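You operate a simulated robot arm through the tools that you are given. There is no shell and no other tool. Be economical: measure what you need, move in short steps, check, and stop when the job is done.

You are at the controls of a simulated robot arm. One attempt, no reset.

Task
Put the bottle on the top of the end table away on the grey rubber mat. Take the wipe box from the top of the end table and put it on the shelf under the end table. Take the well plate on the top of the island bench and put it away on the top of the grey bench mat. Take the grey pot from the top of the island bench and put it on the bench end by the drying cabinet. Stack the blue tubing reel from the top of the instrument bench on top of the yellow tubing reel. Close the left door under the fume cupboard. Close the locker door. Take the notebook and put it on the bench under the rear hood. The order is free. Set down upright: bottle, pot.

It is judged by the outcome, as a careful person would: the job done as asked, and still so three seconds after it is handed in. It fails if anything else is knocked over, pushed out of place, dropped, spilled or broken.

Robot
A 7-joint arm with a vacuum gripper on a trunk, on a base that drives. Base frame: it is fixed to the floor where the robot stands at the start and does not move with it; the origin is under the middle of the robot, x ahead of it, y to its left, z up. Units: m, rad, N and s.
With the tool pointing down near the work surface it reaches from about 0.1 to 0.64 m from the robot's upright axis, wherever it stands. Its first joint turns from -2.007 to 2.007 rad. Places, roughly: bench end by the drying cabinet (29x21 cm) [3.32, 3.48, 0.84]; bench under the rear hood [-1.6, 5.3, 0.8]; bottle [0.75, -0.25, 1]; grey rubber mat [0.2, 8.1, 0.8]; left door under the fume cupboard [2.6, 1.6, 0.4]; locker door [2.7, 2.5, 0.9]; notebook (15x11x2 cm) [-0.4, 8.4, 0.8]; pot [1.5, 1.25, 1]; shelf under the end table [0.6, -0.1, 0.2]; top of the grey bench mat [-1.6, 5.8, 0.9]; tubing reel [0.25, 1.25, 0.75]; well plate [1.5, 0.5, 0.75]; wipe box [0.75, -0.5, 1]. Payload 2.55 kg.
Tool frame: the origin (TCP) lies in the middle of the cups' lips, and z points out of the cups. The gripper has 1 cup of 0.044 m across, covering 0.044 by 0.044 m (tool x, y); the bellows give 0.02 m. With the vacuum on, a cup seals on a smooth face that it is pressed against (1 to 4 N); it does not hold porous or soft things. The pull reaches 55 N.
Orientation is that of the tool frame in the base frame, as [roll, pitch, yaw] about the fixed x, y, z axes, in that order (R = Rz(yaw) Ry(pitch) Rx(roll)). With the cups facing straight down, the tool's x points along the base's -x, its y along +y and its z along -z.

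Tools
- The arm moves only by the tool arm_command. Its argument "rows" is a list of rows, each a list of 7 numbers: the shift along the base's x, y, z in units of 25 mm (1.0 is 25 mm), then the turn, a rotation vector about the base's x, y, z in units of 4 degrees (1.0 is 4 degrees), then the vacuum: 1 switches it on, 0 off. In form: [[x, y, z, ax, ay, az, vacuum], ...]. A call has 1 to 10 rows; each row shifts and turns the commanded pose from where the row before left it. A call with a number of a shift or a turn outside -1 to 1 is refused whole. Rows are played at 5 a second. More than 0.05 m and 0.15 rad between two rows, or a gripper value outside its range, and nothing of the call is played. Where a pose cannot be reached the arm comes as near as it can. A force on the tool above 40 N (or 10 N above the force at the start of the call, whichever is more), or a blocked arm, ends the call early, and 0.2 s more pass. The pull builds up within a second once a cup has sealed. Time passes only in rows, and 0.2 s behind the last, so rows that do not move give it time. The reply holds the time, the measured pose of the TCP, the force on the tool along the base axes and the pull of the vacuum, in the units named above and with some noise, with the torque about the TCP (base axes, N m) and any sound that the robot's microphone picked up, and new pictures: "pictures" is both (left out), scene, wrist or none.
- Cameras (640 x 400 px; columns grow to the right, rows downward): "scene" is now at [0.0034, 0.1903, 1.7557]; the picture's right is [0.22, -0.98, 0.00], its down [-0.85, -0.19, -0.49] and it looks along [0.48, 0.11, -0.87] (base axes); focal length 271 px, centre (320, 200). "wrist" rides on the gripper at [0.081, 0.006, -0.173] in the tool frame; the picture's right is [-0.08, 1.00, 0.00], its down [-0.89, -0.07, -0.45] and it looks along [-0.44, -0.04, 0.90] (tool axes); focal length 256 px, centre (320, 200). There is no depth. A picture from a camera that has moved, and an enlarged one, comes with that camera's place and axes in the base frame and with its lens.
- slide_trunk(by): slides the trunk up (or, below 0, down) by that many m; the arm and the scene camera ride with it, the base frame stays. It gives what a move gives, with no picture.
- drive_base(legs): drives the robot by 1 to 6 legs, each [ahead, left, turn to the left] in m, m and rad, along the robot's own axes; the way and the turn of a leg run together, so that a leg with both is an arc; at most 1.5 m and 3.142 rad a leg. The arm and the cameras ride along, it lands a little off, and it stops where it bumps. It gives what a move gives, and a new picture of the scene camera.
- aim_head(pan, tilt): turns the head with the scene camera to pan (to the left, within 2.705 rad either way) and tilt (down, from -0.506 to 1.204), counted from straight ahead of the robot. It gives what a move gives, and a new picture of the scene camera.
- enlarge(camera, box): a new picture of the part [left, top, right, bottom] of that camera's present view, enlarged. The clock stands still meanwhile.
- sign_off(): hands the job in; it is judged then, once.

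Work in short steps. Places have to be worked out from the pictures, the camera data and where the tool is seen: move nearer, look again, correct. Check each grasp and each placing, and mend what went wrong. You have 207 turns and 260 pictures in all, those below and enlarged ones among them. Switch the vacuum off and draw the arm clear of the work before you hand the job in, unless the task says otherwise; then end with one line.

The tools are called after "Emit:" by a JSON object that holds its "fn" and its "kwargs". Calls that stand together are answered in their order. arm_command: Moves the arm, as the interface text tells. Its arguments: {"type":"object","properties":{"rows":{"type":"array","items":{"type":"array","items":{"type":"number"}}},"pictures":{"type":"string","enum":["both","scene","wrist","none"]}},"required":["rows"]} The other tools are called the same way: slide_trunk (by) slides the trunk up or down; drive_base (legs) drives the base; aim_head (pan, tilt) turns the head that bears the scene camera; enlarge (camera, box) takes an enlarged picture of a part of a camera's view; sign_off () hands the job in.

At the start:

```text
time_s: 0.0
ee_pos: [0.3718, 0.1602, 1.1856]
ee_rot: [-3.141, 0.0, 3.141]
wrist_force: [0.1, 0.3, 0.9]
wrist_torque: [0.02, 0.0, 0.04]
pull: 0.0
trunk travel left (down, up): [-0.864, 0.126]
robot x, y, heading: [-0.0008, -0.0031, -0.006]
head pan, tilt: [0.222, 1.054]
```

scene: 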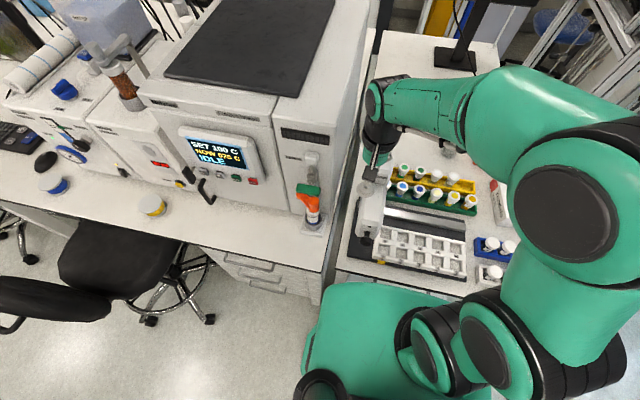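
wrist: 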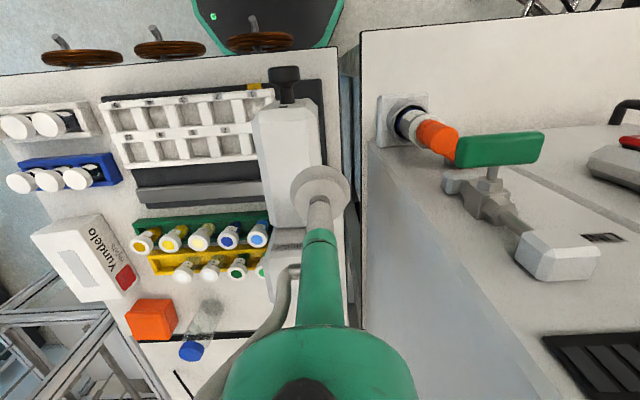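

I start by surveying: looking toward the end table ahead right, then other places.

Emit:
{"fn": "aim_head", "kwargs": {"pan": -0.4, "tilt": 0.8}}

Emit:
{"fn": "aim_head", "kwargs": {"pan": 0.8, "tilt": 0.5}}

Emit:
{"fn": "aim_head", "kwargs": {"pan": 1.7, "tilt": 0.4}}

```text
time_s: 1.0
ee_pos: [0.3729, 0.1597, 1.1858]
ee_rot: [3.141, 0.001, -3.141]
wrist_force: [0.0, -0.5, 0.2]
wrist_torque: [0.03, 0.01, -0.04]
pull: 0.0
trunk travel left (down, up): [-0.864, 0.126]
robot x, y, heading: [-0.0002, 0.0001, -0.004]
head pan, tilt: [-0.4, 0.799]
camera scene: at [0.0131, 0.1444, 1.7744], right [-0.39, -0.92, 0.0], down [-0.66, 0.28, -0.7], along [0.64, -0.27, -0.72], focal length 271 px, centre (320, 200)
```

scene: 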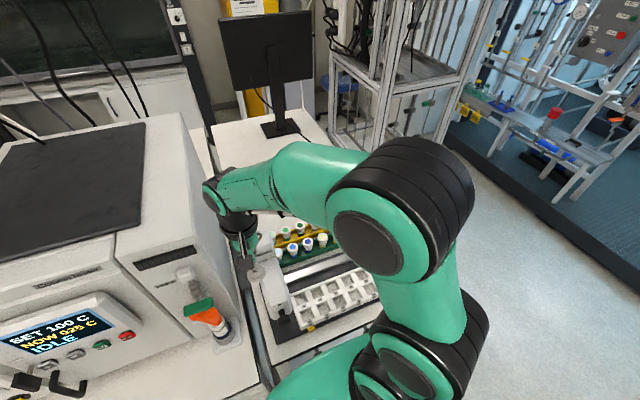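

```text
time_s: 2.4
ee_pos: [0.3718, 0.1598, 1.1866]
ee_rot: [3.141, 0.001, 3.141]
wrist_force: [-0.3, -0.3, 0.4]
wrist_torque: [0.03, 0.01, 0.04]
pull: 0.0
trunk travel left (down, up): [-0.864, 0.126]
robot x, y, heading: [-0.0016, -0.0005, 0.001]
head pan, tilt: [0.799, 0.499]
camera scene: at [0.0022, 0.2409, 1.8004], right [0.72, -0.7, 0.0], down [-0.33, -0.34, -0.88], along [0.61, 0.63, -0.48], focal length 271 px, centre (320, 200)
```

scene: 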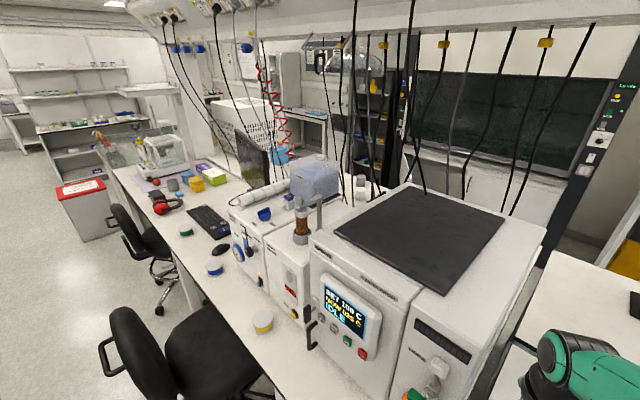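

```text
time_s: 3.6
ee_pos: [0.3736, 0.1589, 1.1875]
ee_rot: [3.142, -0.001, 3.141]
wrist_force: [0.5, 0.4, 0.3]
wrist_torque: [-0.02, -0.04, -0.02]
pull: 0.1
trunk travel left (down, up): [-0.864, 0.126]
robot x, y, heading: [-0.0041, -0.0058, 0.001]
head pan, tilt: [1.7, 0.4]
camera scene: at [-0.0731, 0.2676, 1.8096], right [0.99, 0.13, 0.0], down [0.05, -0.39, -0.92], along [-0.12, 0.91, -0.39], focal length 271 px, centre (320, 200)
```

scene: 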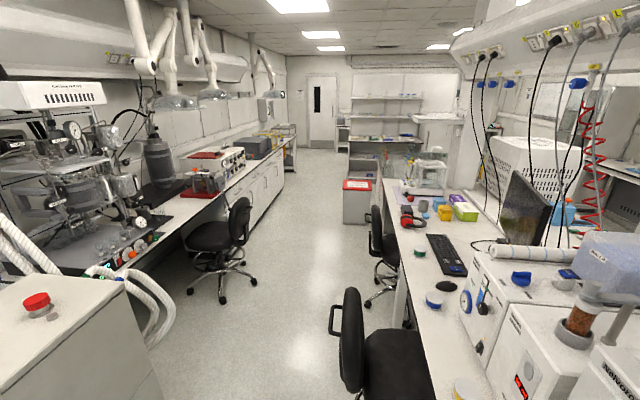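

Now a look at the right and behind and the near end table from the head.

Emit:
{"fn": "aim_head", "kwargs": {"pan": -1.2, "tilt": 0.6}}

Emit:
{"fn": "aim_head", "kwargs": {"pan": 2.6, "tilt": 0.4}}

Emit:
{"fn": "enlarge", "kwargs": {"camera": "wrist", "box": [0, 180, 320, 400]}}

```text
time_s: 6.1
ee_pos: [0.372, 0.159, 1.1861]
ee_rot: [3.14, 0.001, 3.141]
wrist_force: [0.5, -0.1, 0.4]
wrist_torque: [0.02, 0.0, 0.02]
pull: 0.0
trunk travel left (down, up): [-0.864, 0.126]
robot x, y, heading: [0.0003, -0.0018, 0.001]
head pan, tilt: [-1.201, 0.6]
camera scene: at [-0.0293, 0.0933, 1.7914], right [-0.93, -0.36, 0.0], down [-0.2, 0.53, -0.83], along [0.3, -0.77, -0.56], focal length 271 px, centre (320, 200)
```

scene: 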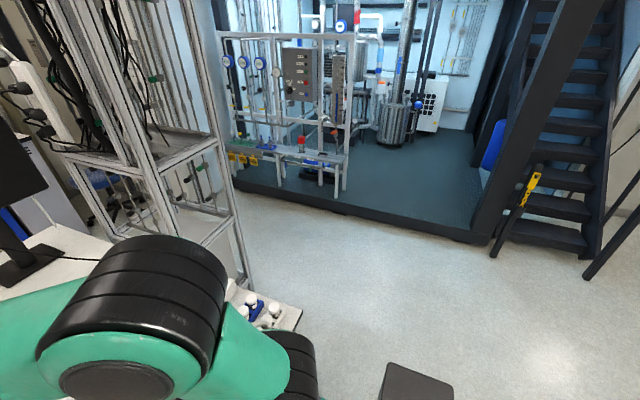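

```text
time_s: 9.3
ee_pos: [0.3719, 0.16, 1.1865]
ee_rot: [-3.141, 0.0, 3.14]
wrist_force: [-0.2, -0.4, -0.6]
wrist_torque: [0.0, -0.02, 0.0]
pull: 0.1
trunk travel left (down, up): [-0.864, 0.126]
robot x, y, heading: [-0.0007, -0.0005, -0.002]
head pan, tilt: [2.601, 0.4]
camera scene: at [-0.1407, 0.2235, 1.8096], right [0.52, 0.86, 0.0], down [0.33, -0.2, -0.92], along [-0.79, 0.47, -0.39], focal length 271 px, centre (320, 200)
```

scene: 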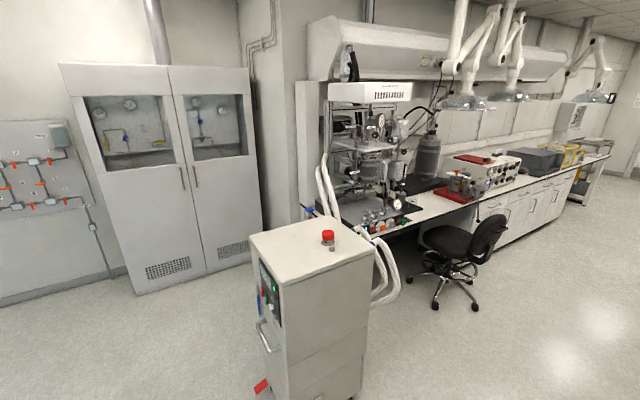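

```text
1.82 times, centred on (160, 290) of wrist
camera zoom: at [0.2906, 0.166, 1.3589], right [0.08, 1.0, 0.0], down [0.89, -0.07, 0.45], along [0.44, -0.04, -0.9], focal length 465 px, centre (611, 36)
```

zoom: 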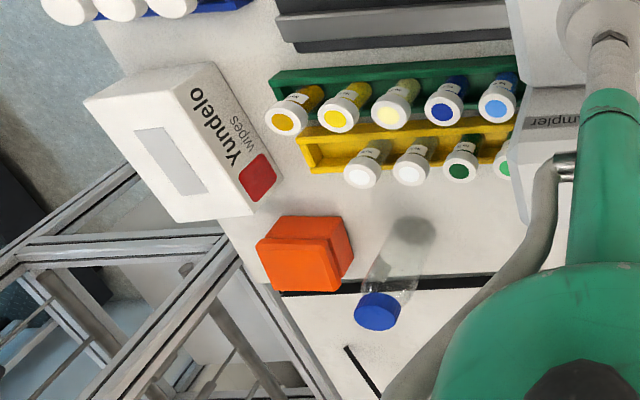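

I'll back off and view the end table with its lower shelf.

Emit:
{"fn": "drive_base", "kwargs": {"legs": [[-0.5, -0.3, 0]]}}

Emit:
{"fn": "aim_head", "kwargs": {"pan": 0.3, "tilt": 0.7}}

```text
time_s: 12.6
ee_pos: [-0.1305, -0.1404, 1.1871]
ee_rot: [3.141, 0.001, 3.134]
wrist_force: [-0.9, 0.5, 0.5]
wrist_torque: [0.02, -0.06, -0.01]
pull: 0.2
trunk travel left (down, up): [-0.864, 0.126]
robot x, y, heading: [-0.5019, -0.2962, -0.011]
head pan, tilt: [2.601, 0.4]
camera scene: at [-0.6416, -0.0722, 1.8096], right [0.52, 0.85, 0.0], down [0.33, -0.2, -0.92], along [-0.79, 0.48, -0.39], focal length 271 px, centre (320, 200)
```

scene: 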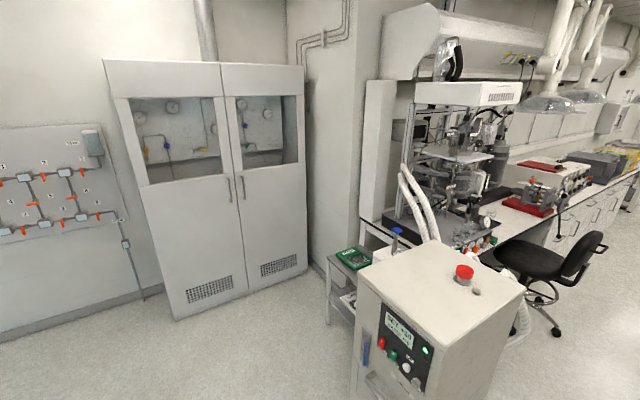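

```text
time_s: 14.7
ee_pos: [-0.1287, -0.1404, 1.1867]
ee_rot: [-3.14, 0.001, 3.134]
wrist_force: [-0.2, 0.2, -0.1]
wrist_torque: [0.0, 0.01, 0.0]
pull: 0.1
trunk travel left (down, up): [-0.864, 0.126]
robot x, y, heading: [-0.5026, -0.2965, -0.009]
head pan, tilt: [0.3, 0.7]
camera scene: at [-0.4809, -0.096, 1.7827], right [0.29, -0.96, 0.0], down [-0.62, -0.19, -0.76], along [0.73, 0.22, -0.64], focal length 271 px, centre (320, 200)
```

scene: 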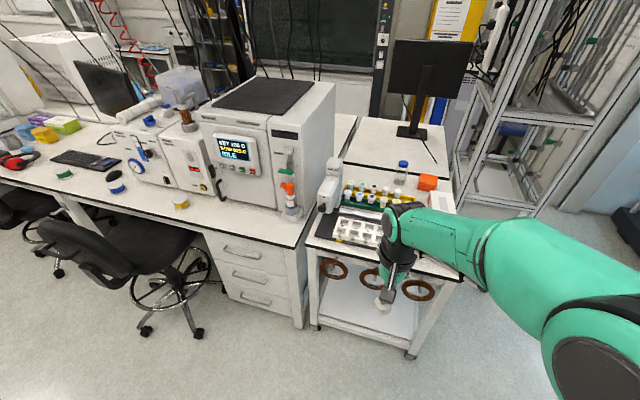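

Emit:
{"fn": "enlarge", "kwargs": {"camera": "scene", "box": [280, 140, 480, 370]}}

Emit:
{"fn": "enlarge", "kwargs": {"camera": "scene", "box": [0, 90, 240, 240]}}

```text
1.74 times, centred on (380, 255) of scene
camera zoom: at [-0.4809, -0.096, 1.7827], right [0.29, -0.96, 0.0], down [-0.62, -0.19, -0.76], along [0.73, 0.22, -0.64], focal length 471 px, centre (216, 104)
```

zoom: 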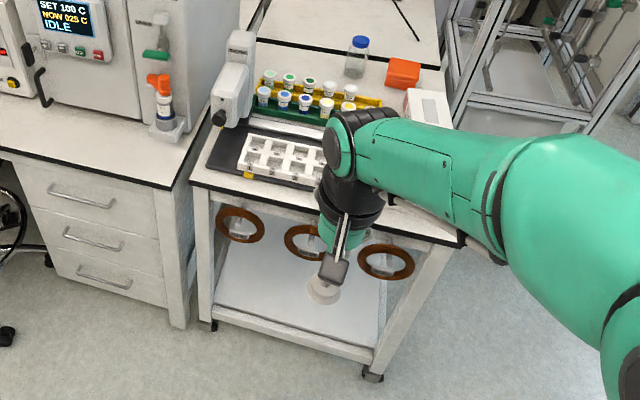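

```text
2.67 times, centred on (120, 165) of scene
camera zoom: at [-0.4809, -0.096, 1.7827], right [0.29, -0.96, 0.0], down [-0.62, -0.19, -0.76], along [0.73, 0.22, -0.64], focal length 722 px, centre (853, 293)
```

zoom: 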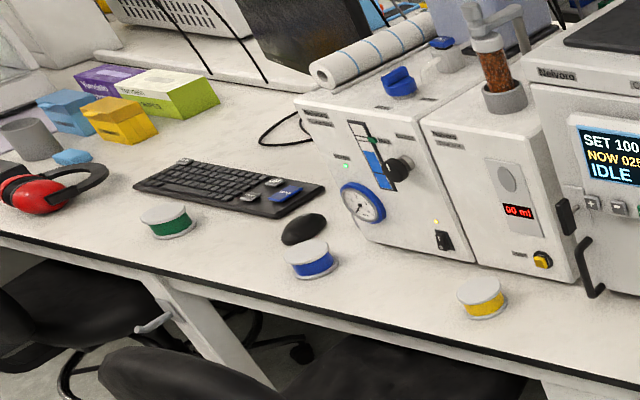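

Emit:
{"fn": "aim_head", "kwargs": {"pan": -0.9, "tilt": 0.8}}

Emit:
{"fn": "aim_head", "kwargs": {"pan": -2.0, "tilt": 0.7}}

```text
time_s: 16.1
ee_pos: [-0.1291, -0.1399, 1.1872]
ee_rot: [3.14, -0.001, 3.135]
wrist_force: [-0.4, -0.2, -0.4]
wrist_torque: [0.01, -0.01, 0.0]
pull: 0.1
trunk travel left (down, up): [-0.864, 0.126]
robot x, y, heading: [-0.504, -0.2969, -0.011]
head pan, tilt: [-0.901, 0.799]
camera scene: at [-0.5127, -0.184, 1.7745], right [-0.79, -0.61, 0.0], down [-0.44, 0.57, -0.7], along [0.43, -0.55, -0.72], focal length 271 px, centre (320, 200)
```

scene: 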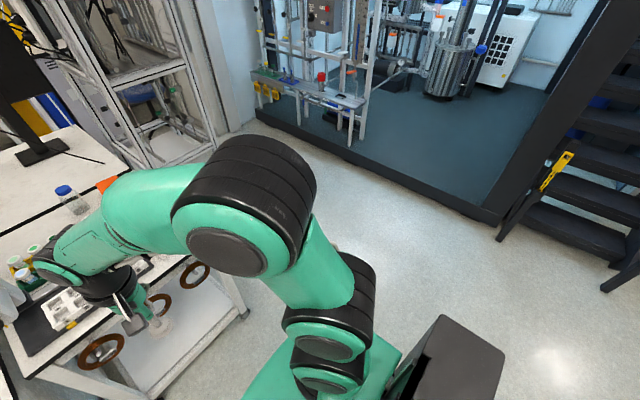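

```text
time_s: 17.4
ee_pos: [-0.129, -0.141, 1.1867]
ee_rot: [3.141, -0.002, 3.133]
wrist_force: [0.2, 0.0, 0.0]
wrist_torque: [-0.01, -0.03, 0.01]
pull: 0.0
trunk travel left (down, up): [-0.864, 0.126]
robot x, y, heading: [-0.5002, -0.2942, -0.007]
head pan, tilt: [-2.0, 0.7]
camera scene: at [-0.5983, -0.1974, 1.7827], right [-0.91, 0.42, 0.0], down [0.27, 0.58, -0.76], along [-0.32, -0.69, -0.64], focal length 271 px, centre (320, 200)
```

scene: 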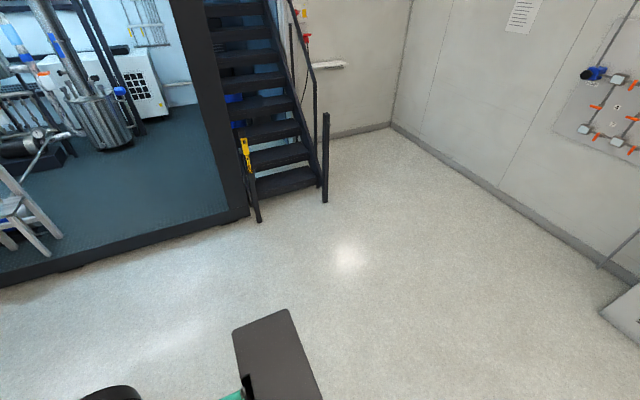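

The dark block is part of the robot itself. I'll drive round to the right side of the end table and face it.

Emit:
{"fn": "drive_base", "kwargs": {"legs": [[0, -0.85, 0], [0.98, 0, 0], [0, 0, 1.57]]}}

Emit:
{"fn": "aim_head", "kwargs": {"pan": 0.0, "tilt": 0.9}}

Emit:
{"fn": "arm_command", "kwargs": {"rows": [[0, 0, 0, 0, 0, 0, 0]], "pictures": "wrist"}}

```text
time_s: 30.5
ee_pos: [0.3195, -0.7812, 1.1861]
ee_rot: [3.141, 0.0, -1.569]
wrist_force: [0.6, 0.4, -0.7]
wrist_torque: [-0.01, 0.02, 0.01]
pull: 0.1
trunk travel left (down, up): [-0.864, 0.126]
robot x, y, heading: [0.4787, -1.1562, 1.572]
head pan, tilt: [-2.0, 0.7]
camera scene: at [0.3783, -1.2496, 1.7827], right [-0.42, -0.91, 0.0], down [-0.59, 0.27, -0.77], along [0.7, -0.32, -0.64], focal length 271 px, centre (320, 200)
```

scene: 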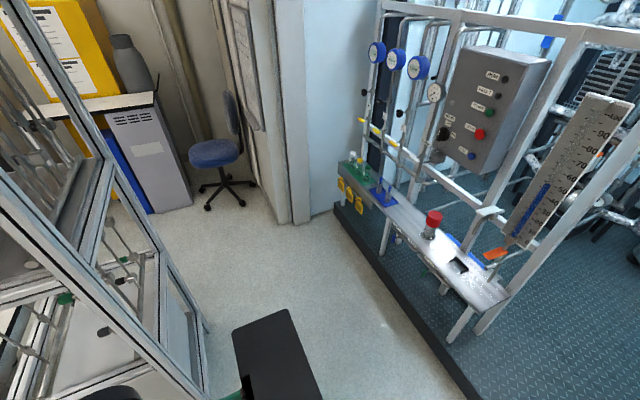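

```text
time_s: 32.5
ee_pos: [0.3203, -0.7815, 1.1869]
ee_rot: [3.141, 0.0, -1.572]
wrist_force: [-1.1, 1.0, 0.1]
wrist_torque: [-0.01, 0.01, -0.03]
pull: 0.1
trunk travel left (down, up): [-0.864, 0.126]
robot x, y, heading: [0.4762, -1.1534, 1.573]
head pan, tilt: [0.0, 0.901]
camera scene: at [0.3011, -1.1387, 1.7666], right [1.0, 0.0, 0.0], down [0.0, -0.78, -0.62], along [0.0, 0.62, -0.78], focal length 271 px, centre (320, 200)
```

scene: 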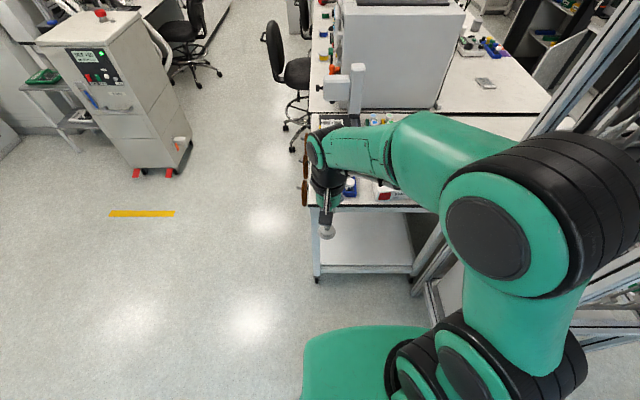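

```text
time_s: 32.9
ee_pos: [0.3201, -0.7807, 1.1872]
ee_rot: [-3.141, 0.0, -1.571]
wrist_force: [0.2, 0.0, 0.4]
wrist_torque: [0.0, 0.0, -0.04]
pull: 0.0
trunk travel left (down, up): [-0.864, 0.126]
robot x, y, heading: [0.4805, -1.1535, 1.573]
head pan, tilt: [0.0, 0.901]
camera wrist: at [0.3122, -0.8613, 1.3589], right [-1.0, 0.08, 0.0], down [0.07, 0.89, 0.45], along [0.04, 0.44, -0.9], focal length 256 px, centre (320, 200)
```

wrist: 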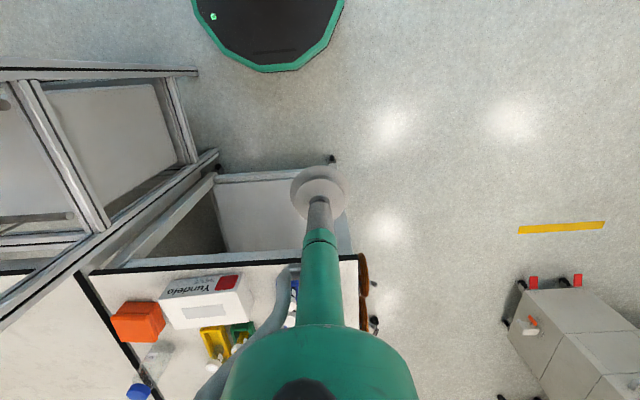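

Emit:
{"fn": "enlarge", "kwargs": {"camera": "wrist", "box": [90, 240, 310, 390]}}

```text
2.67 times, centred on (200, 315) of wrist
camera zoom: at [0.3122, -0.8613, 1.3589], right [-1.0, 0.08, 0.0], down [0.07, 0.89, 0.45], along [0.04, 0.44, -0.9], focal length 683 px, centre (640, -107)
```

zoom: 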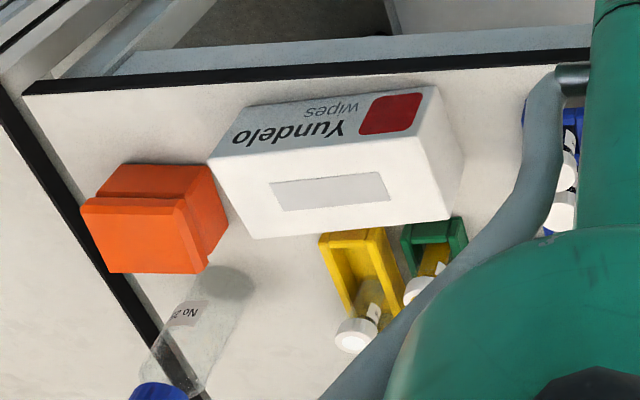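

Box front face measured: x 0.56–0.76, y≈-0.395, z 0.83–0.90. I'll turn the tool horizontal (pointing +y) so I can hold the box by this face.

Emit:
{"fn": "arm_command", "kwargs": {"rows": [[0.4, 0.3, 0, 1, 0, 0, 0], [0.4, 0.3, 0, 1, 0, 0, 0], [0.4, 0.3, 0, 1, 0, 0, 0], [0.4, 0.3, 0, 1, 0, 0, 0], [0.4, 0.3, 0, 1, 0, 0, 0], [0.4, 0.3, 0, 1, 0, 0, 0], [0.4, 0.3, 0, 1, 0, 0, 0], [0.4, 0.3, 0, 1, 0, 0, 0], [0.4, 0.3, 0, 1, 0, 0, 0], [0.4, 0.3, 0, 1, 0, 0, 0]], "pictures": "none"}}

Emit:
{"fn": "arm_command", "kwargs": {"rows": [[0.4, 0.2, 0, 1, 0, 0, 0], [0.4, 0.2, 0, 1, 0, 0, 0], [0.4, 0.2, 0, 1, 0, 0, 0], [0.4, 0.2, 0, 1, 0, 0, 0], [0.4, 0.2, 0, 1, 0, 0, 0], [0.4, 0.2, 0, 1, 0, 0, 0], [0.4, 0.2, 0, 1, 0, 0, 0], [0.4, 0.2, 0, 1, 0, 0, 0], [0.4, 0.2, 0, 1, 0, 0, 0], [0.4, 0.2, 0, 1, 0, 0, 0]], "pictures": "none"}}

Emit:
{"fn": "arm_command", "kwargs": {"rows": [[0.4, 0.3, 0, 1, 0, 0, 0], [0.4, 0.3, 0, 1, 0, 0, 0], [0, 0, 0, 0.5, 0, 0, 0]]}}

```text
time_s: 35.1
ee_pos: [0.417, -0.7101, 1.1869]
ee_rot: [-3.133, 0.665, -1.572]
wrist_force: [-0.2, -0.6, -0.1]
wrist_torque: [0.0, 0.0, 0.02]
pull: 0.0
out of reach, approached as far as the arm can: row 10
trunk travel left (down, up): [-0.864, 0.126]
robot x, y, heading: [0.4826, -1.1577, 1.568]
head pan, tilt: [0.0, 0.901]
```

```text
time_s: 37.3
ee_pos: [0.4755, -0.6698, 1.1882]
ee_rot: [-3.009, 1.19, -1.519]
wrist_force: [0.7, 0.0, -0.1]
wrist_torque: [0.0, 0.01, -0.02]
pull: 0.2
out of reach, approached as far as the arm can: row 1, 2, 3, 5, 8, 9, 10
trunk travel left (down, up): [-0.864, 0.126]
robot x, y, heading: [0.4759, -1.1551, 1.572]
head pan, tilt: [0.0, 0.901]
```

```text
time_s: 38.1
ee_pos: [0.4757, -0.6656, 1.1946]
ee_rot: [-2.996, 1.218, -1.512]
wrist_force: [0.3, 0.7, -0.5]
wrist_torque: [0.02, -0.02, 0.02]
pull: 0.1
out of reach, approached as far as the arm can: row 1, 2, 3
trunk travel left (down, up): [-0.864, 0.126]
robot x, y, heading: [0.4812, -1.1573, 1.565]
head pan, tilt: [0.0, 0.901]
camera scene: at [0.3011, -1.1389, 1.7666], right [1.0, 0.0, 0.0], down [0.0, -0.78, -0.62], along [0.0, 0.62, -0.78], focal length 271 px, centre (320, 200)
camera wrist: at [0.4558, -0.8532, 1.1766], right [-0.99, 0.1, 0.02], down [0.01, -0.11, 0.99], along [0.1, 0.99, 0.11], focal length 256 px, centre (320, 200)
```

scene: 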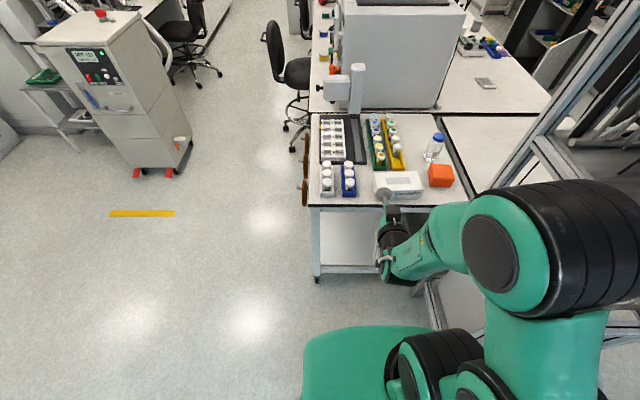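
wrist: 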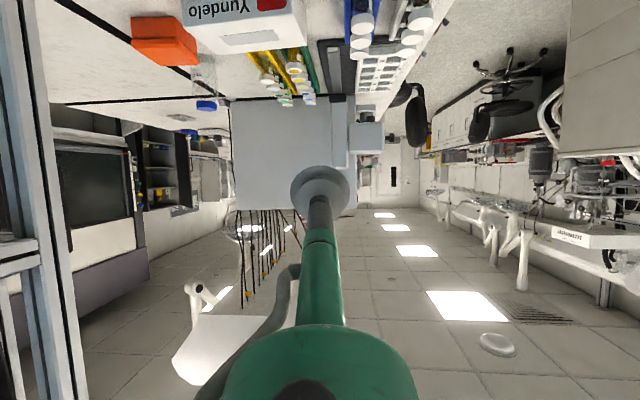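

Horizontal tool is at a joint limit; a top grasp with the tool down and the trunk lowered looks workable from this side instead. Turning back down.

Emit:
{"fn": "arm_command", "kwargs": {"rows": [[0, 0, 0, -1, 0, 0, 0], [0, 0, 0, -1, 0, 0, 0], [0, 0, 0, -1, 0, 0, 0], [0, 0, 0, -1, 0, 0, 0], [0, 0, 0, -1, 0, 0, 0], [0, 0, 0, -1, 0, 0, 0], [0, 0, 0, -1, 0, 0, 0], [0, 0, 0, -1, 0, 0, 0], [0, 0, 0, -1, 0, 0, 0], [0, 0, 0, -1, 0, 0, 0]], "pictures": "none"}}

Emit:
{"fn": "arm_command", "kwargs": {"rows": [[0, 0, 0, -1, 0, 0, 0], [0, 0, 0, -1, 0, 0, 0], [0, 0, 0, -1, 0, 0, 0], [0, 0, 0, -1, 0, 0, 0], [0, 0, 0, -1, 0, 0, 0], [0, 0, 0, -1, 0, 0, 0]], "pictures": "none"}}

Emit:
{"fn": "drive_base", "kwargs": {"legs": [[0.2, 0, 0]]}}

```text
time_s: 40.3
ee_pos: [0.4853, -0.6641, 1.1976]
ee_rot: [-3.004, 0.645, -1.547]
wrist_force: [0.4, -0.1, 0.5]
wrist_torque: [-0.03, -0.02, -0.02]
pull: 0.1
out of reach, approached as far as the arm can: row 9
trunk travel left (down, up): [-0.864, 0.126]
robot x, y, heading: [0.4793, -1.1533, 1.566]
head pan, tilt: [0.0, 0.901]
```

```text
time_s: 41.7
ee_pos: [0.4884, -0.6606, 1.1991]
ee_rot: [-3.003, 0.256, -1.552]
wrist_force: [-1.1, 0.0, -0.1]
wrist_torque: [-0.05, 0.0, 0.03]
pull: 0.0
out of reach, approached as far as the arm can: row 1
trunk travel left (down, up): [-0.864, 0.126]
robot x, y, heading: [0.4784, -1.1539, 1.573]
head pan, tilt: [0.0, 0.901]
```

```text
time_s: 43.3
ee_pos: [0.4868, -0.4624, 1.1986]
ee_rot: [-3.001, 0.259, -1.546]
wrist_force: [0.0, 0.3, -0.7]
wrist_torque: [0.03, -0.02, -0.04]
pull: 0.0
trunk travel left (down, up): [-0.864, 0.126]
robot x, y, heading: [0.4799, -0.9564, 1.578]
head pan, tilt: [0.0, 0.901]
camera scene: at [0.3007, -0.9411, 1.7666], right [1.0, 0.0, 0.0], down [0.0, -0.78, -0.62], along [0.0, 0.62, -0.78], focal length 271 px, centre (320, 200)
```

scene: 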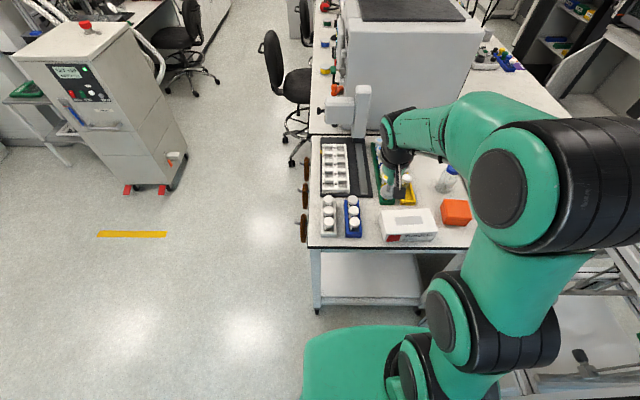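

Emit:
{"fn": "arm_command", "kwargs": {"rows": [[0.84, 0.6, -0.5, -0.46, 0.24, 0, 0], [0.84, 0.6, -0.5, -0.46, 0.24, 0, 0], [0.84, 0.6, -0.5, -0.46, 0.24, 0, 0], [0.84, 0.6, -0.5, -0.46, 0.24, 0, 0], [0.84, 0.6, -0.5, -0.46, 0.24, 0, 0], [0.84, 0.6, -0.5, -0.46, 0.24, 0, 0], [0.84, 0.6, -0.5, -0.46, 0.24, 0, 0], [0.84, 0.6, -0.5, -0.46, 0.24, 0, 0]]}}

```text
time_s: 45.1
ee_pos: [0.643, -0.3752, 1.0744]
ee_rot: [-3.135, 0.016, -1.566]
wrist_force: [-0.1, 0.2, 0.3]
wrist_torque: [0.0, 0.01, -0.02]
pull: 0.1
out of reach, approached as far as the arm can: row 7, 8
trunk travel left (down, up): [-0.864, 0.126]
robot x, y, heading: [0.4797, -0.9585, 1.571]
head pan, tilt: [0.0, 0.901]
camera scene: at [0.3017, -0.9401, 1.7667], right [1.0, 0.0, 0.0], down [0.0, -0.78, -0.62], along [0.0, 0.62, -0.78], focal length 271 px, centre (320, 200)
camera wrist: at [0.6344, -0.4578, 1.2464], right [-1.0, 0.07, -0.01], down [0.06, 0.89, 0.46], along [0.04, 0.46, -0.89], focal length 256 px, centre (320, 200)
```

scene: 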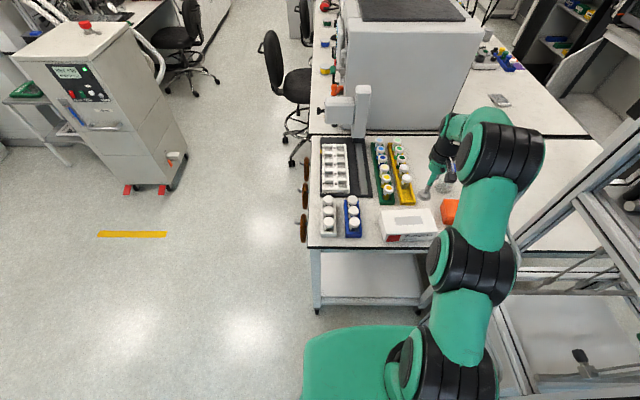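
wrist: 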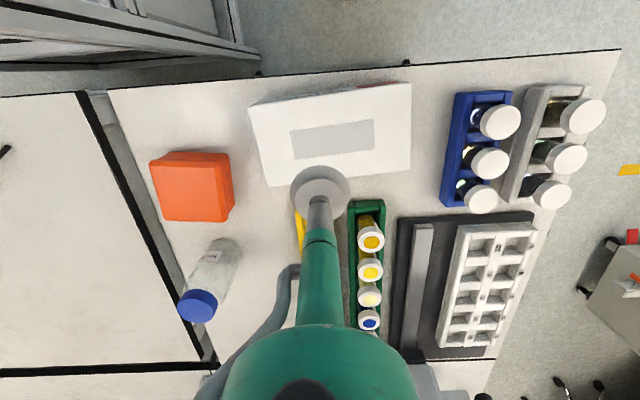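

Box top centre is about (0.627,-0.37). I'll drive a bit nearer, then bring the cup over it.

Emit:
{"fn": "drive_base", "kwargs": {"legs": [[0.12, 0, 0]]}}

Emit:
{"fn": "arm_command", "kwargs": {"rows": [[-0.2, -0.9, 0, 0, 0, 0, 0], [-0.2, -0.9, 0, 0, 0, 0, 0], [-0.2, -0.9, 0, 0, 0, 0, 0], [0, -0.9, -0.5, 0, 0, 0, 0], [0, -0.9, -1, 0, 0, 0, 0], [0, 0, -1, 0, 0, 0, 0]], "pictures": "wrist"}}

```text
time_s: 46.3
ee_pos: [0.6418, -0.2579, 1.0761]
ee_rot: [-3.134, 0.016, -1.566]
wrist_force: [0.5, 0.4, 1.0]
wrist_torque: [0.0, -0.01, -0.01]
pull: 0.1
trunk travel left (down, up): [-0.864, 0.126]
robot x, y, heading: [0.4755, -0.8358, 1.572]
head pan, tilt: [0.0, 0.901]
camera scene: at [0.3002, -0.8219, 1.7666], right [1.0, 0.0, 0.0], down [0.0, -0.78, -0.62], along [0.0, 0.62, -0.78], focal length 271 px, centre (320, 200)
```

scene: 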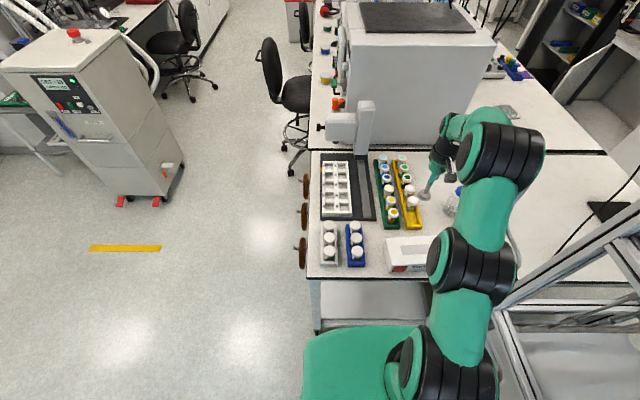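

```text
time_s: 47.7
ee_pos: [0.6274, -0.3684, 1.0132]
ee_rot: [-3.134, 0.014, -1.565]
wrist_force: [0.0, 0.4, 0.8]
wrist_torque: [-0.04, 0.01, 0.04]
pull: 0.1
trunk travel left (down, up): [-0.864, 0.126]
robot x, y, heading: [0.4753, -0.8362, 1.575]
head pan, tilt: [0.0, 0.901]
camera wrist: at [0.6191, -0.4517, 1.1842], right [-1.0, 0.07, -0.01], down [0.06, 0.89, 0.46], along [0.04, 0.46, -0.89], focal length 256 px, centre (320, 200)
```

wrist: 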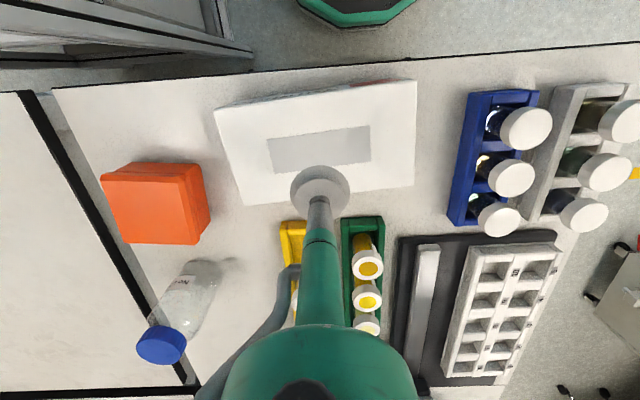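

Cup is aligned over the box's centre. Descending with vacuum on.

Emit:
{"fn": "arm_command", "kwargs": {"rows": [[0, 0, -1, 0, 0, 0, 1], [0, 0, -1, 0, 0, 0, 1], [0, 0, -1, 0, 0, 0, 1], [0, 0, -0.5, 0, 0, 0, 1], [0, 0, -0.4, 0, 0, 0, 1], [0, 0, -0.3, 0, 0, 0, 1], [0, 0, 0, 0, 0, 0, 1]], "pictures": "none"}}

```text
time_s: 48.9
ee_pos: [0.628, -0.3609, 0.9288]
ee_rot: [-3.125, 0.032, -1.566]
wrist_force: [-1.8, -6.5, 24.7]
wrist_torque: [-0.5, 0.42, 0.09]
pull: 55.4
trunk travel left (down, up): [-0.864, 0.126]
robot x, y, heading: [0.4809, -0.8358, 1.577]
head pan, tilt: [0.0, 0.901]
stopped in row 5: the force on the tool passed its limit at 41 N (the readings are from after the stop); the commanded pose is now the measured one
```

Sealed at z≈0.93. Lift gently and check.

Emit:
{"fn": "arm_command", "kwargs": {"rows": [[0, 0, 0.4, 0, 0, 0, 1], [0, 0, 0.6, 0, 0, 0, 1], [0, 0, 1, 0, 0, 0, 1], [0, 0, 1, 0, 0, 0, 1], [0, 0, 1, 0, 0, 0, 1], [0, 0, 0, 0, 0, 0, 1]], "pictures": "both"}}

```text
time_s: 50.3
ee_pos: [0.6284, -0.3608, 1.0258]
ee_rot: [-3.129, 0.03, -1.566]
wrist_force: [0.1, 0.2, -1.5]
wrist_torque: [-0.01, 0.02, -0.01]
pull: 54.8
trunk travel left (down, up): [-0.864, 0.126]
robot x, y, heading: [0.4796, -0.8336, 1.572]
head pan, tilt: [0.0, 0.901]
camera scene: at [0.3003, -0.8222, 1.7666], right [1.0, 0.0, 0.0], down [0.0, -0.78, -0.62], along [0.0, 0.62, -0.78], focal length 271 px, centre (320, 200)
camera wrist: at [0.6187, -0.447, 1.1957], right [-1.0, 0.07, -0.01], down [0.06, 0.88, 0.47], along [0.04, 0.47, -0.88], focal length 256 px, centre (320, 200)
```

scene: 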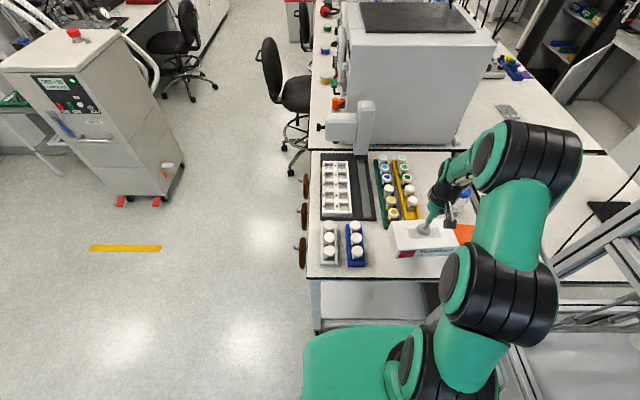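
wrist: 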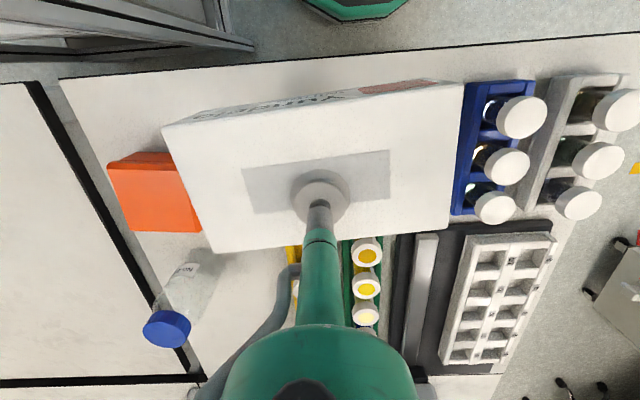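

Box held. Back off diagonally away from the frame, then look before lowering the trunk.

Emit:
{"fn": "arm_command", "kwargs": {"rows": [[0, -0.3, 1, 0, 0, 0, 1], [0, -0.3, 1, 0, 0, 0, 1]], "pictures": "none"}}

Emit:
{"fn": "drive_base", "kwargs": {"legs": [[-0.28, 0.15, 0]]}}

```text
time_s: 50.9
ee_pos: [0.6282, -0.3773, 1.0769]
ee_rot: [-3.129, 0.029, -1.566]
wrist_force: [-0.1, -0.8, -1.5]
wrist_torque: [0.01, 0.02, 0.02]
pull: 54.9
trunk travel left (down, up): [-0.864, 0.126]
robot x, y, heading: [0.4766, -0.833, 1.569]
head pan, tilt: [0.0, 0.901]
```

```text
time_s: 53.0
ee_pos: [0.4785, -0.6563, 1.0754]
ee_rot: [-3.129, 0.03, -1.562]
wrist_force: [-0.7, -0.5, -3.0]
wrist_torque: [-0.01, 0.03, 0.02]
pull: 54.6
trunk travel left (down, up): [-0.864, 0.126]
robot x, y, heading: [0.3306, -1.117, 1.577]
head pan, tilt: [0.0, 0.901]
camera scene: at [0.152, -1.1036, 1.7666], right [1.0, 0.01, 0.0], down [0.01, -0.78, -0.62], along [0.0, 0.62, -0.78], focal length 271 px, centre (320, 200)
```

scene: 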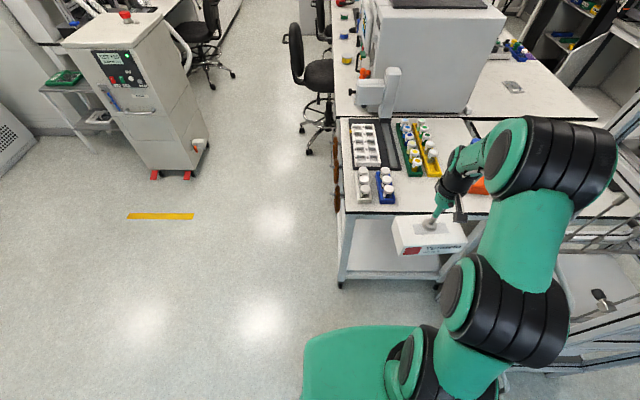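

Emit:
{"fn": "drive_base", "kwargs": {"legs": [[-0.25, 0, 0]]}}

Emit:
{"fn": "slide_trunk", "kwargs": {"by": -0.65}}

Emit:
{"fn": "aim_head", "kwargs": {"pan": -0.2, "tilt": 0.6}}

Emit:
{"fn": "arm_command", "kwargs": {"rows": [[0, 0, 0, 0, 0, 0, 1]], "pictures": "wrist"}}

```text
time_s: 54.8
ee_pos: [0.4794, -0.9047, 1.0767]
ee_rot: [-3.129, 0.032, -1.561]
wrist_force: [-0.5, 0.3, -1.1]
wrist_torque: [0.01, 0.03, 0.03]
pull: 55.0
trunk travel left (down, up): [-0.864, 0.126]
robot x, y, heading: [0.3308, -1.3643, 1.579]
head pan, tilt: [0.0, 0.901]
camera scene: at [0.1542, -1.3528, 1.7666], right [1.0, 0.01, 0.0], down [0.01, -0.78, -0.62], along [-0.01, 0.62, -0.78], focal length 271 px, centre (320, 200)
```

scene: 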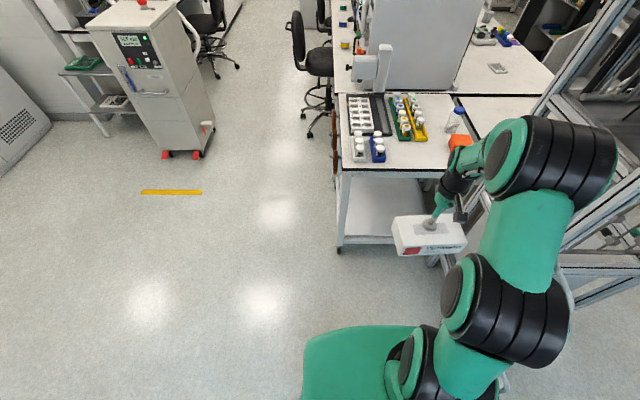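

```text
refused: -0.65 is not a number from -0.4 to 0.4
```

```text
time_s: 55.6
ee_pos: [0.481, -0.9041, 1.075]
ee_rot: [-3.13, 0.03, -1.563]
wrist_force: [0.8, 0.4, -1.6]
wrist_torque: [0.01, 0.01, -0.03]
pull: 55.1
trunk travel left (down, up): [-0.864, 0.126]
robot x, y, heading: [0.3332, -1.3631, 1.579]
head pan, tilt: [-0.201, 0.6]
camera scene: at [0.1716, -1.3405, 1.7913], right [0.98, -0.19, 0.0], down [-0.11, -0.56, -0.82], along [0.16, 0.81, -0.57], focal length 271 px, centre (320, 200)
```

scene: 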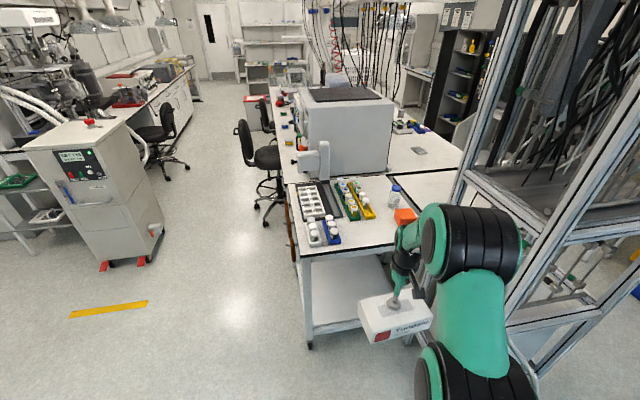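

```text
time_s: 56.0
ee_pos: [0.4801, -0.9048, 1.0758]
ee_rot: [-3.129, 0.032, -1.562]
wrist_force: [0.7, 0.1, -1.3]
wrist_torque: [-0.03, 0.06, -0.02]
pull: 54.7
trunk travel left (down, up): [-0.864, 0.126]
robot x, y, heading: [0.3343, -1.3628, 1.581]
head pan, tilt: [-0.201, 0.6]
camera wrist: at [0.4714, -0.99, 1.2454], right [-1.0, 0.07, -0.01], down [0.06, 0.88, 0.47], along [0.04, 0.47, -0.88], focal length 256 px, centre (320, 200)
```

wrist: 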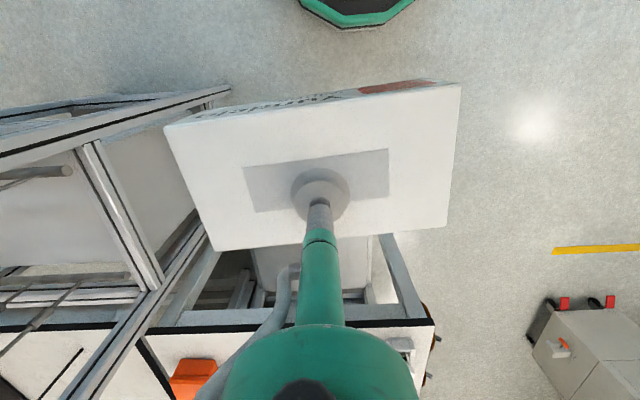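

Emit:
{"fn": "slide_trunk", "kwargs": {"by": -0.35}}

Emit:
{"fn": "slide_trunk", "kwargs": {"by": -0.3}}

Emit:
{"fn": "aim_head", "kwargs": {"pan": -0.2, "tilt": 0.5}}

Emit:
{"fn": "arm_command", "kwargs": {"rows": [[0, 0, 0, 0, 0, 0, 1]], "pictures": "wrist"}}

```text
time_s: 59.4
ee_pos: [0.4794, -0.9045, 0.7261]
ee_rot: [-3.13, 0.032, -1.564]
wrist_force: [0.3, -0.1, -1.7]
wrist_torque: [0.0, 0.02, 0.0]
pull: 54.8
trunk travel left (down, up): [-0.514, 0.476]
robot x, y, heading: [0.3321, -1.3663, 1.579]
head pan, tilt: [-0.201, 0.6]
```

```text
time_s: 62.4
ee_pos: [0.4803, -0.9046, 0.4257]
ee_rot: [-3.131, 0.033, -1.564]
wrist_force: [0.4, 0.6, -1.6]
wrist_torque: [-0.02, 0.01, 0.0]
pull: 54.7
trunk travel left (down, up): [-0.214, 0.776]
robot x, y, heading: [0.3327, -1.3636, 1.578]
head pan, tilt: [-0.201, 0.6]
```

```text
time_s: 63.1
ee_pos: [0.4815, -0.9035, 0.4255]
ee_rot: [-3.132, 0.03, -1.561]
wrist_force: [0.1, -0.1, -2.7]
wrist_torque: [-0.03, 0.01, 0.01]
pull: 54.8
trunk travel left (down, up): [-0.214, 0.776]
robot x, y, heading: [0.3328, -1.3668, 1.572]
head pan, tilt: [-0.201, 0.499]
camera scene: at [0.1722, -1.3384, 1.1504], right [0.98, -0.19, 0.0], down [-0.09, -0.47, -0.88], along [0.17, 0.86, -0.48], focal length 271 px, centre (320, 200)
```

scene: 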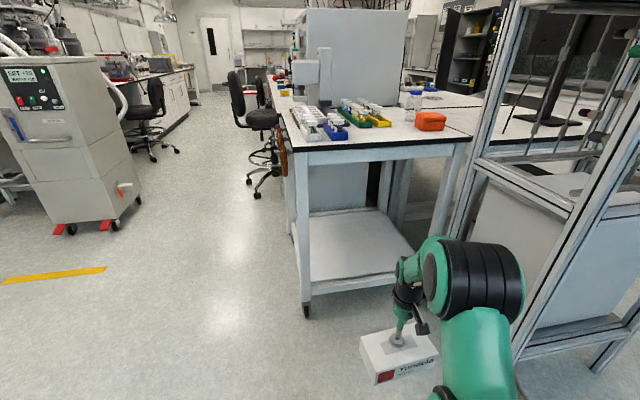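

```text
time_s: 63.5
ee_pos: [0.48, -0.9045, 0.4256]
ee_rot: [-3.129, 0.03, -1.561]
wrist_force: [-0.1, -0.5, -2.4]
wrist_torque: [-0.03, 0.01, 0.01]
pull: 54.6
trunk travel left (down, up): [-0.214, 0.776]
robot x, y, heading: [0.3302, -1.3676, 1.585]
head pan, tilt: [-0.201, 0.499]
camera wrist: at [0.4715, -0.9901, 0.5954], right [-1.0, 0.07, -0.01], down [0.06, 0.88, 0.47], along [0.04, 0.47, -0.88], focal length 256 px, centre (320, 200)
```

wrist: 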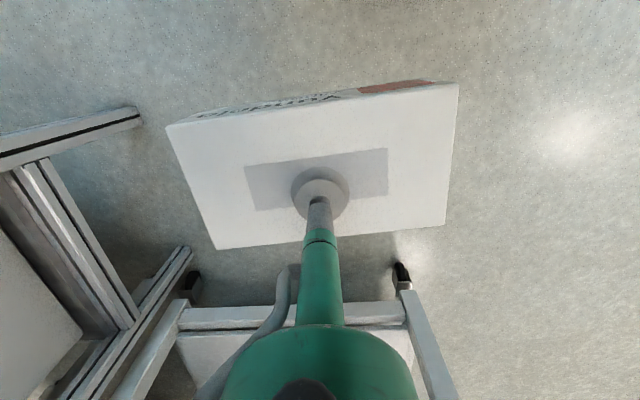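

Shelf at z≈0.20, edge y≈-0.405. I'll lower the trunk further while raising the tool so the elbow sits lower, and stretch forward.

Emit:
{"fn": "arm_command", "kwargs": {"rows": [[0, 0.5, 1, 0, 0, 0, 1], [0, 0.5, 1, 0, 0, 0, 1], [0, 0.5, 1, 0, 0, 0, 1], [0, 0.5, 1, 0, 0, 0, 1], [0, 0.5, 1, 0, 0, 0, 1], [0, 0.5, 1, 0, 0, 0, 1]], "pictures": "none"}}

Emit:
{"fn": "slide_trunk", "kwargs": {"by": -0.2}}

Emit:
{"fn": "arm_command", "kwargs": {"rows": [[0, 1, 0, 0, 0, 0, 1], [0, 1, 0, 0, 0, 0, 1], [0, 1, 0, 0, 0, 0, 1]], "pictures": "scene"}}

```text
time_s: 64.9
ee_pos: [0.4729, -0.865, 0.5133]
ee_rot: [-3.127, 0.03, -1.562]
wrist_force: [0.3, 0.0, -1.7]
wrist_torque: [-0.02, 0.01, 0.01]
pull: 55.1
out of reach, approached as far as the arm can: row 4, 5, 6
trunk travel left (down, up): [-0.214, 0.776]
robot x, y, heading: [0.3331, -1.3629, 1.578]
head pan, tilt: [-0.201, 0.499]
```

```text
time_s: 67.1
ee_pos: [0.4735, -0.8641, 0.3152]
ee_rot: [-3.128, 0.033, -1.564]
wrist_force: [0.7, 0.0, -2.2]
wrist_torque: [0.0, 0.0, 0.0]
pull: 54.6
trunk travel left (down, up): [-0.014, 0.976]
robot x, y, heading: [0.3322, -1.3675, 1.582]
head pan, tilt: [-0.201, 0.499]
```

```text
time_s: 67.9
ee_pos: [0.4665, -0.8171, 0.281]
ee_rot: [-3.129, 0.029, -1.563]
wrist_force: [0.0, -0.1, -1.0]
wrist_torque: [-0.04, 0.02, 0.01]
pull: 54.9
out of reach, approached as far as the arm can: row 1, 2, 3
trunk travel left (down, up): [-0.014, 0.976]
robot x, y, heading: [0.328, -1.3639, 1.581]
head pan, tilt: [-0.201, 0.499]
camera scene: at [0.1722, -1.3385, 0.9505], right [0.98, -0.19, 0.0], down [-0.09, -0.47, -0.88], along [0.17, 0.86, -0.48], focal length 271 px, centre (320, 200)
```

scene: 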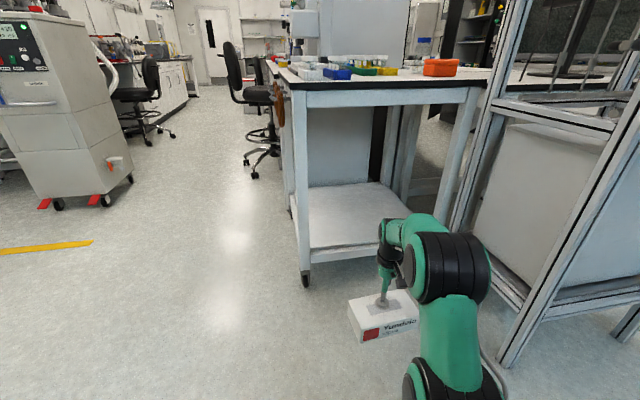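

Clearances look fine (elbow top ≈0.65 vs apron 0.79). Raise trunk 5 cm, drive in 0.35 and check, then the rest.

Emit:
{"fn": "slide_trunk", "kwargs": {"by": 0.05}}

Emit:
{"fn": "drive_base", "kwargs": {"legs": [[0.33, 0, 0]]}}

Emit:
{"fn": "arm_command", "kwargs": {"rows": [[0, 0, 0, 0, 0, 0, 1]], "pictures": "wrist"}}

```text
time_s: 68.8
ee_pos: [0.466, -0.8164, 0.331]
ee_rot: [-3.129, 0.031, -1.561]
wrist_force: [0.2, 0.0, -1.6]
wrist_torque: [0.01, 0.0, 0.0]
pull: 54.6
trunk travel left (down, up): [-0.064, 0.926]
robot x, y, heading: [0.3311, -1.3677, 1.573]
head pan, tilt: [-0.201, 0.499]
```

```text
time_s: 71.0
ee_pos: [0.4615, -0.4875, 0.3307]
ee_rot: [-3.129, 0.031, -1.56]
wrist_force: [-0.5, -0.2, -1.8]
wrist_torque: [0.0, 0.02, 0.02]
pull: 54.8
trunk travel left (down, up): [-0.064, 0.926]
robot x, y, heading: [0.3292, -1.0377, 1.582]
head pan, tilt: [-0.201, 0.499]
camera scene: at [0.169, -1.0112, 1.0005], right [0.98, -0.19, 0.0], down [-0.09, -0.47, -0.88], along [0.17, 0.86, -0.48], focal length 271 px, centre (320, 200)
```

scene: 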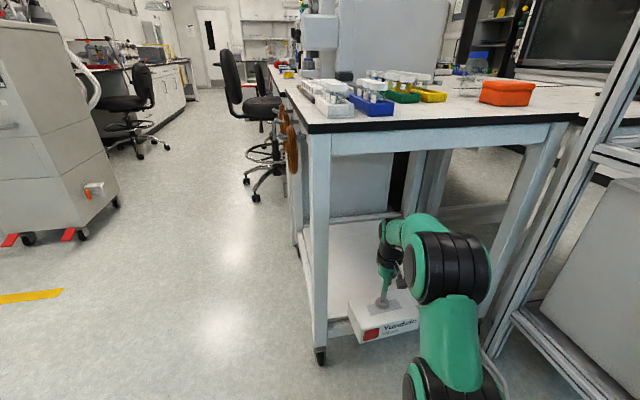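

```text
time_s: 71.4
ee_pos: [0.4616, -0.4881, 0.3299]
ee_rot: [-3.129, 0.03, -1.559]
wrist_force: [0.0, -0.4, -2.0]
wrist_torque: [0.0, 0.02, 0.0]
pull: 55.0
trunk travel left (down, up): [-0.064, 0.926]
robot x, y, heading: [0.3258, -1.0397, 1.583]
head pan, tilt: [-0.201, 0.499]
camera wrist: at [0.4533, -0.5745, 0.5008], right [-1.0, 0.07, -0.01], down [0.05, 0.88, 0.47], along [0.04, 0.47, -0.88], focal length 256 px, centre (320, 200)
```

wrist: 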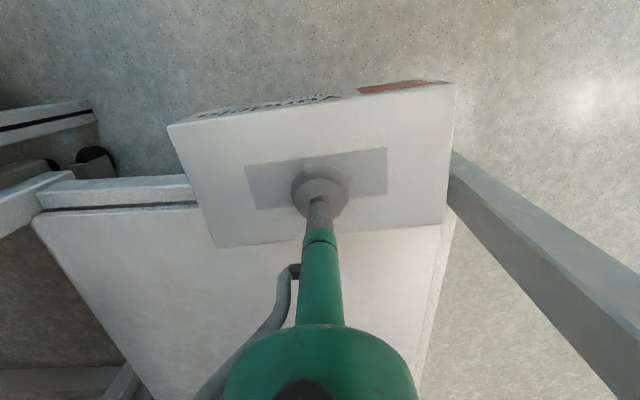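

Clear of the leg by ~7 cm. Drive in the remaining 0.19 m.

Emit:
{"fn": "drive_base", "kwargs": {"legs": [[0.19, -0.03, 0]]}}

Emit:
{"fn": "arm_command", "kwargs": {"rows": [[0, 0, -0.5, 0, 0, 0, 1], [0, 0, -0.3, 0, 0, 0, 1]], "pictures": "wrist"}}

```text
time_s: 72.9
ee_pos: [0.4893, -0.2975, 0.3319]
ee_rot: [-3.13, 0.031, -1.557]
wrist_force: [-0.4, -0.5, -2.1]
wrist_torque: [0.01, 0.0, 0.02]
pull: 54.7
trunk travel left (down, up): [-0.064, 0.926]
robot x, y, heading: [0.3579, -0.8438, 1.583]
head pan, tilt: [-0.201, 0.499]
camera scene: at [0.1971, -0.82, 1.0005], right [0.98, -0.19, 0.0], down [-0.09, -0.47, -0.88], along [0.16, 0.86, -0.48], focal length 271 px, centre (320, 200)
```

scene: 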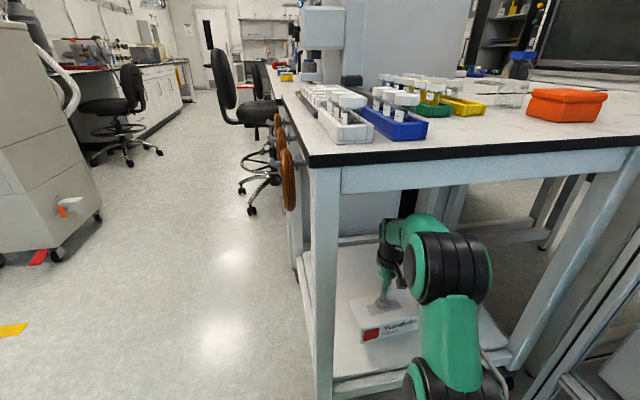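

```text
time_s: 73.5
ee_pos: [0.49, -0.297, 0.3118]
ee_rot: [-3.13, 0.032, -1.557]
wrist_force: [-0.4, -0.1, -2.0]
wrist_torque: [0.01, 0.03, -0.03]
pull: 55.3
trunk travel left (down, up): [-0.064, 0.926]
robot x, y, heading: [0.354, -0.8495, 1.586]
head pan, tilt: [-0.201, 0.499]
camera wrist: at [0.4804, -0.3833, 0.4811], right [-1.0, 0.07, -0.01], down [0.05, 0.88, 0.47], along [0.04, 0.47, -0.88], focal length 256 px, centre (320, 200)
```

wrist: 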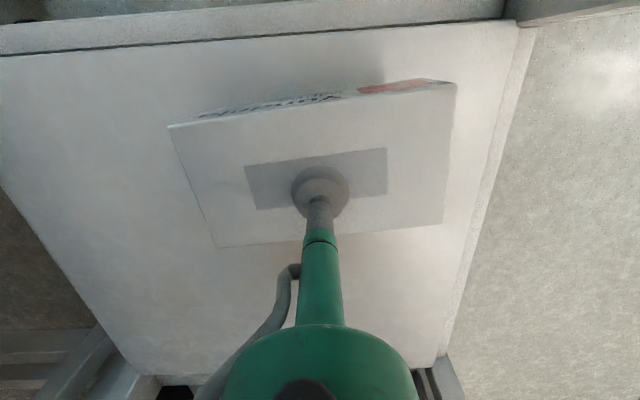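

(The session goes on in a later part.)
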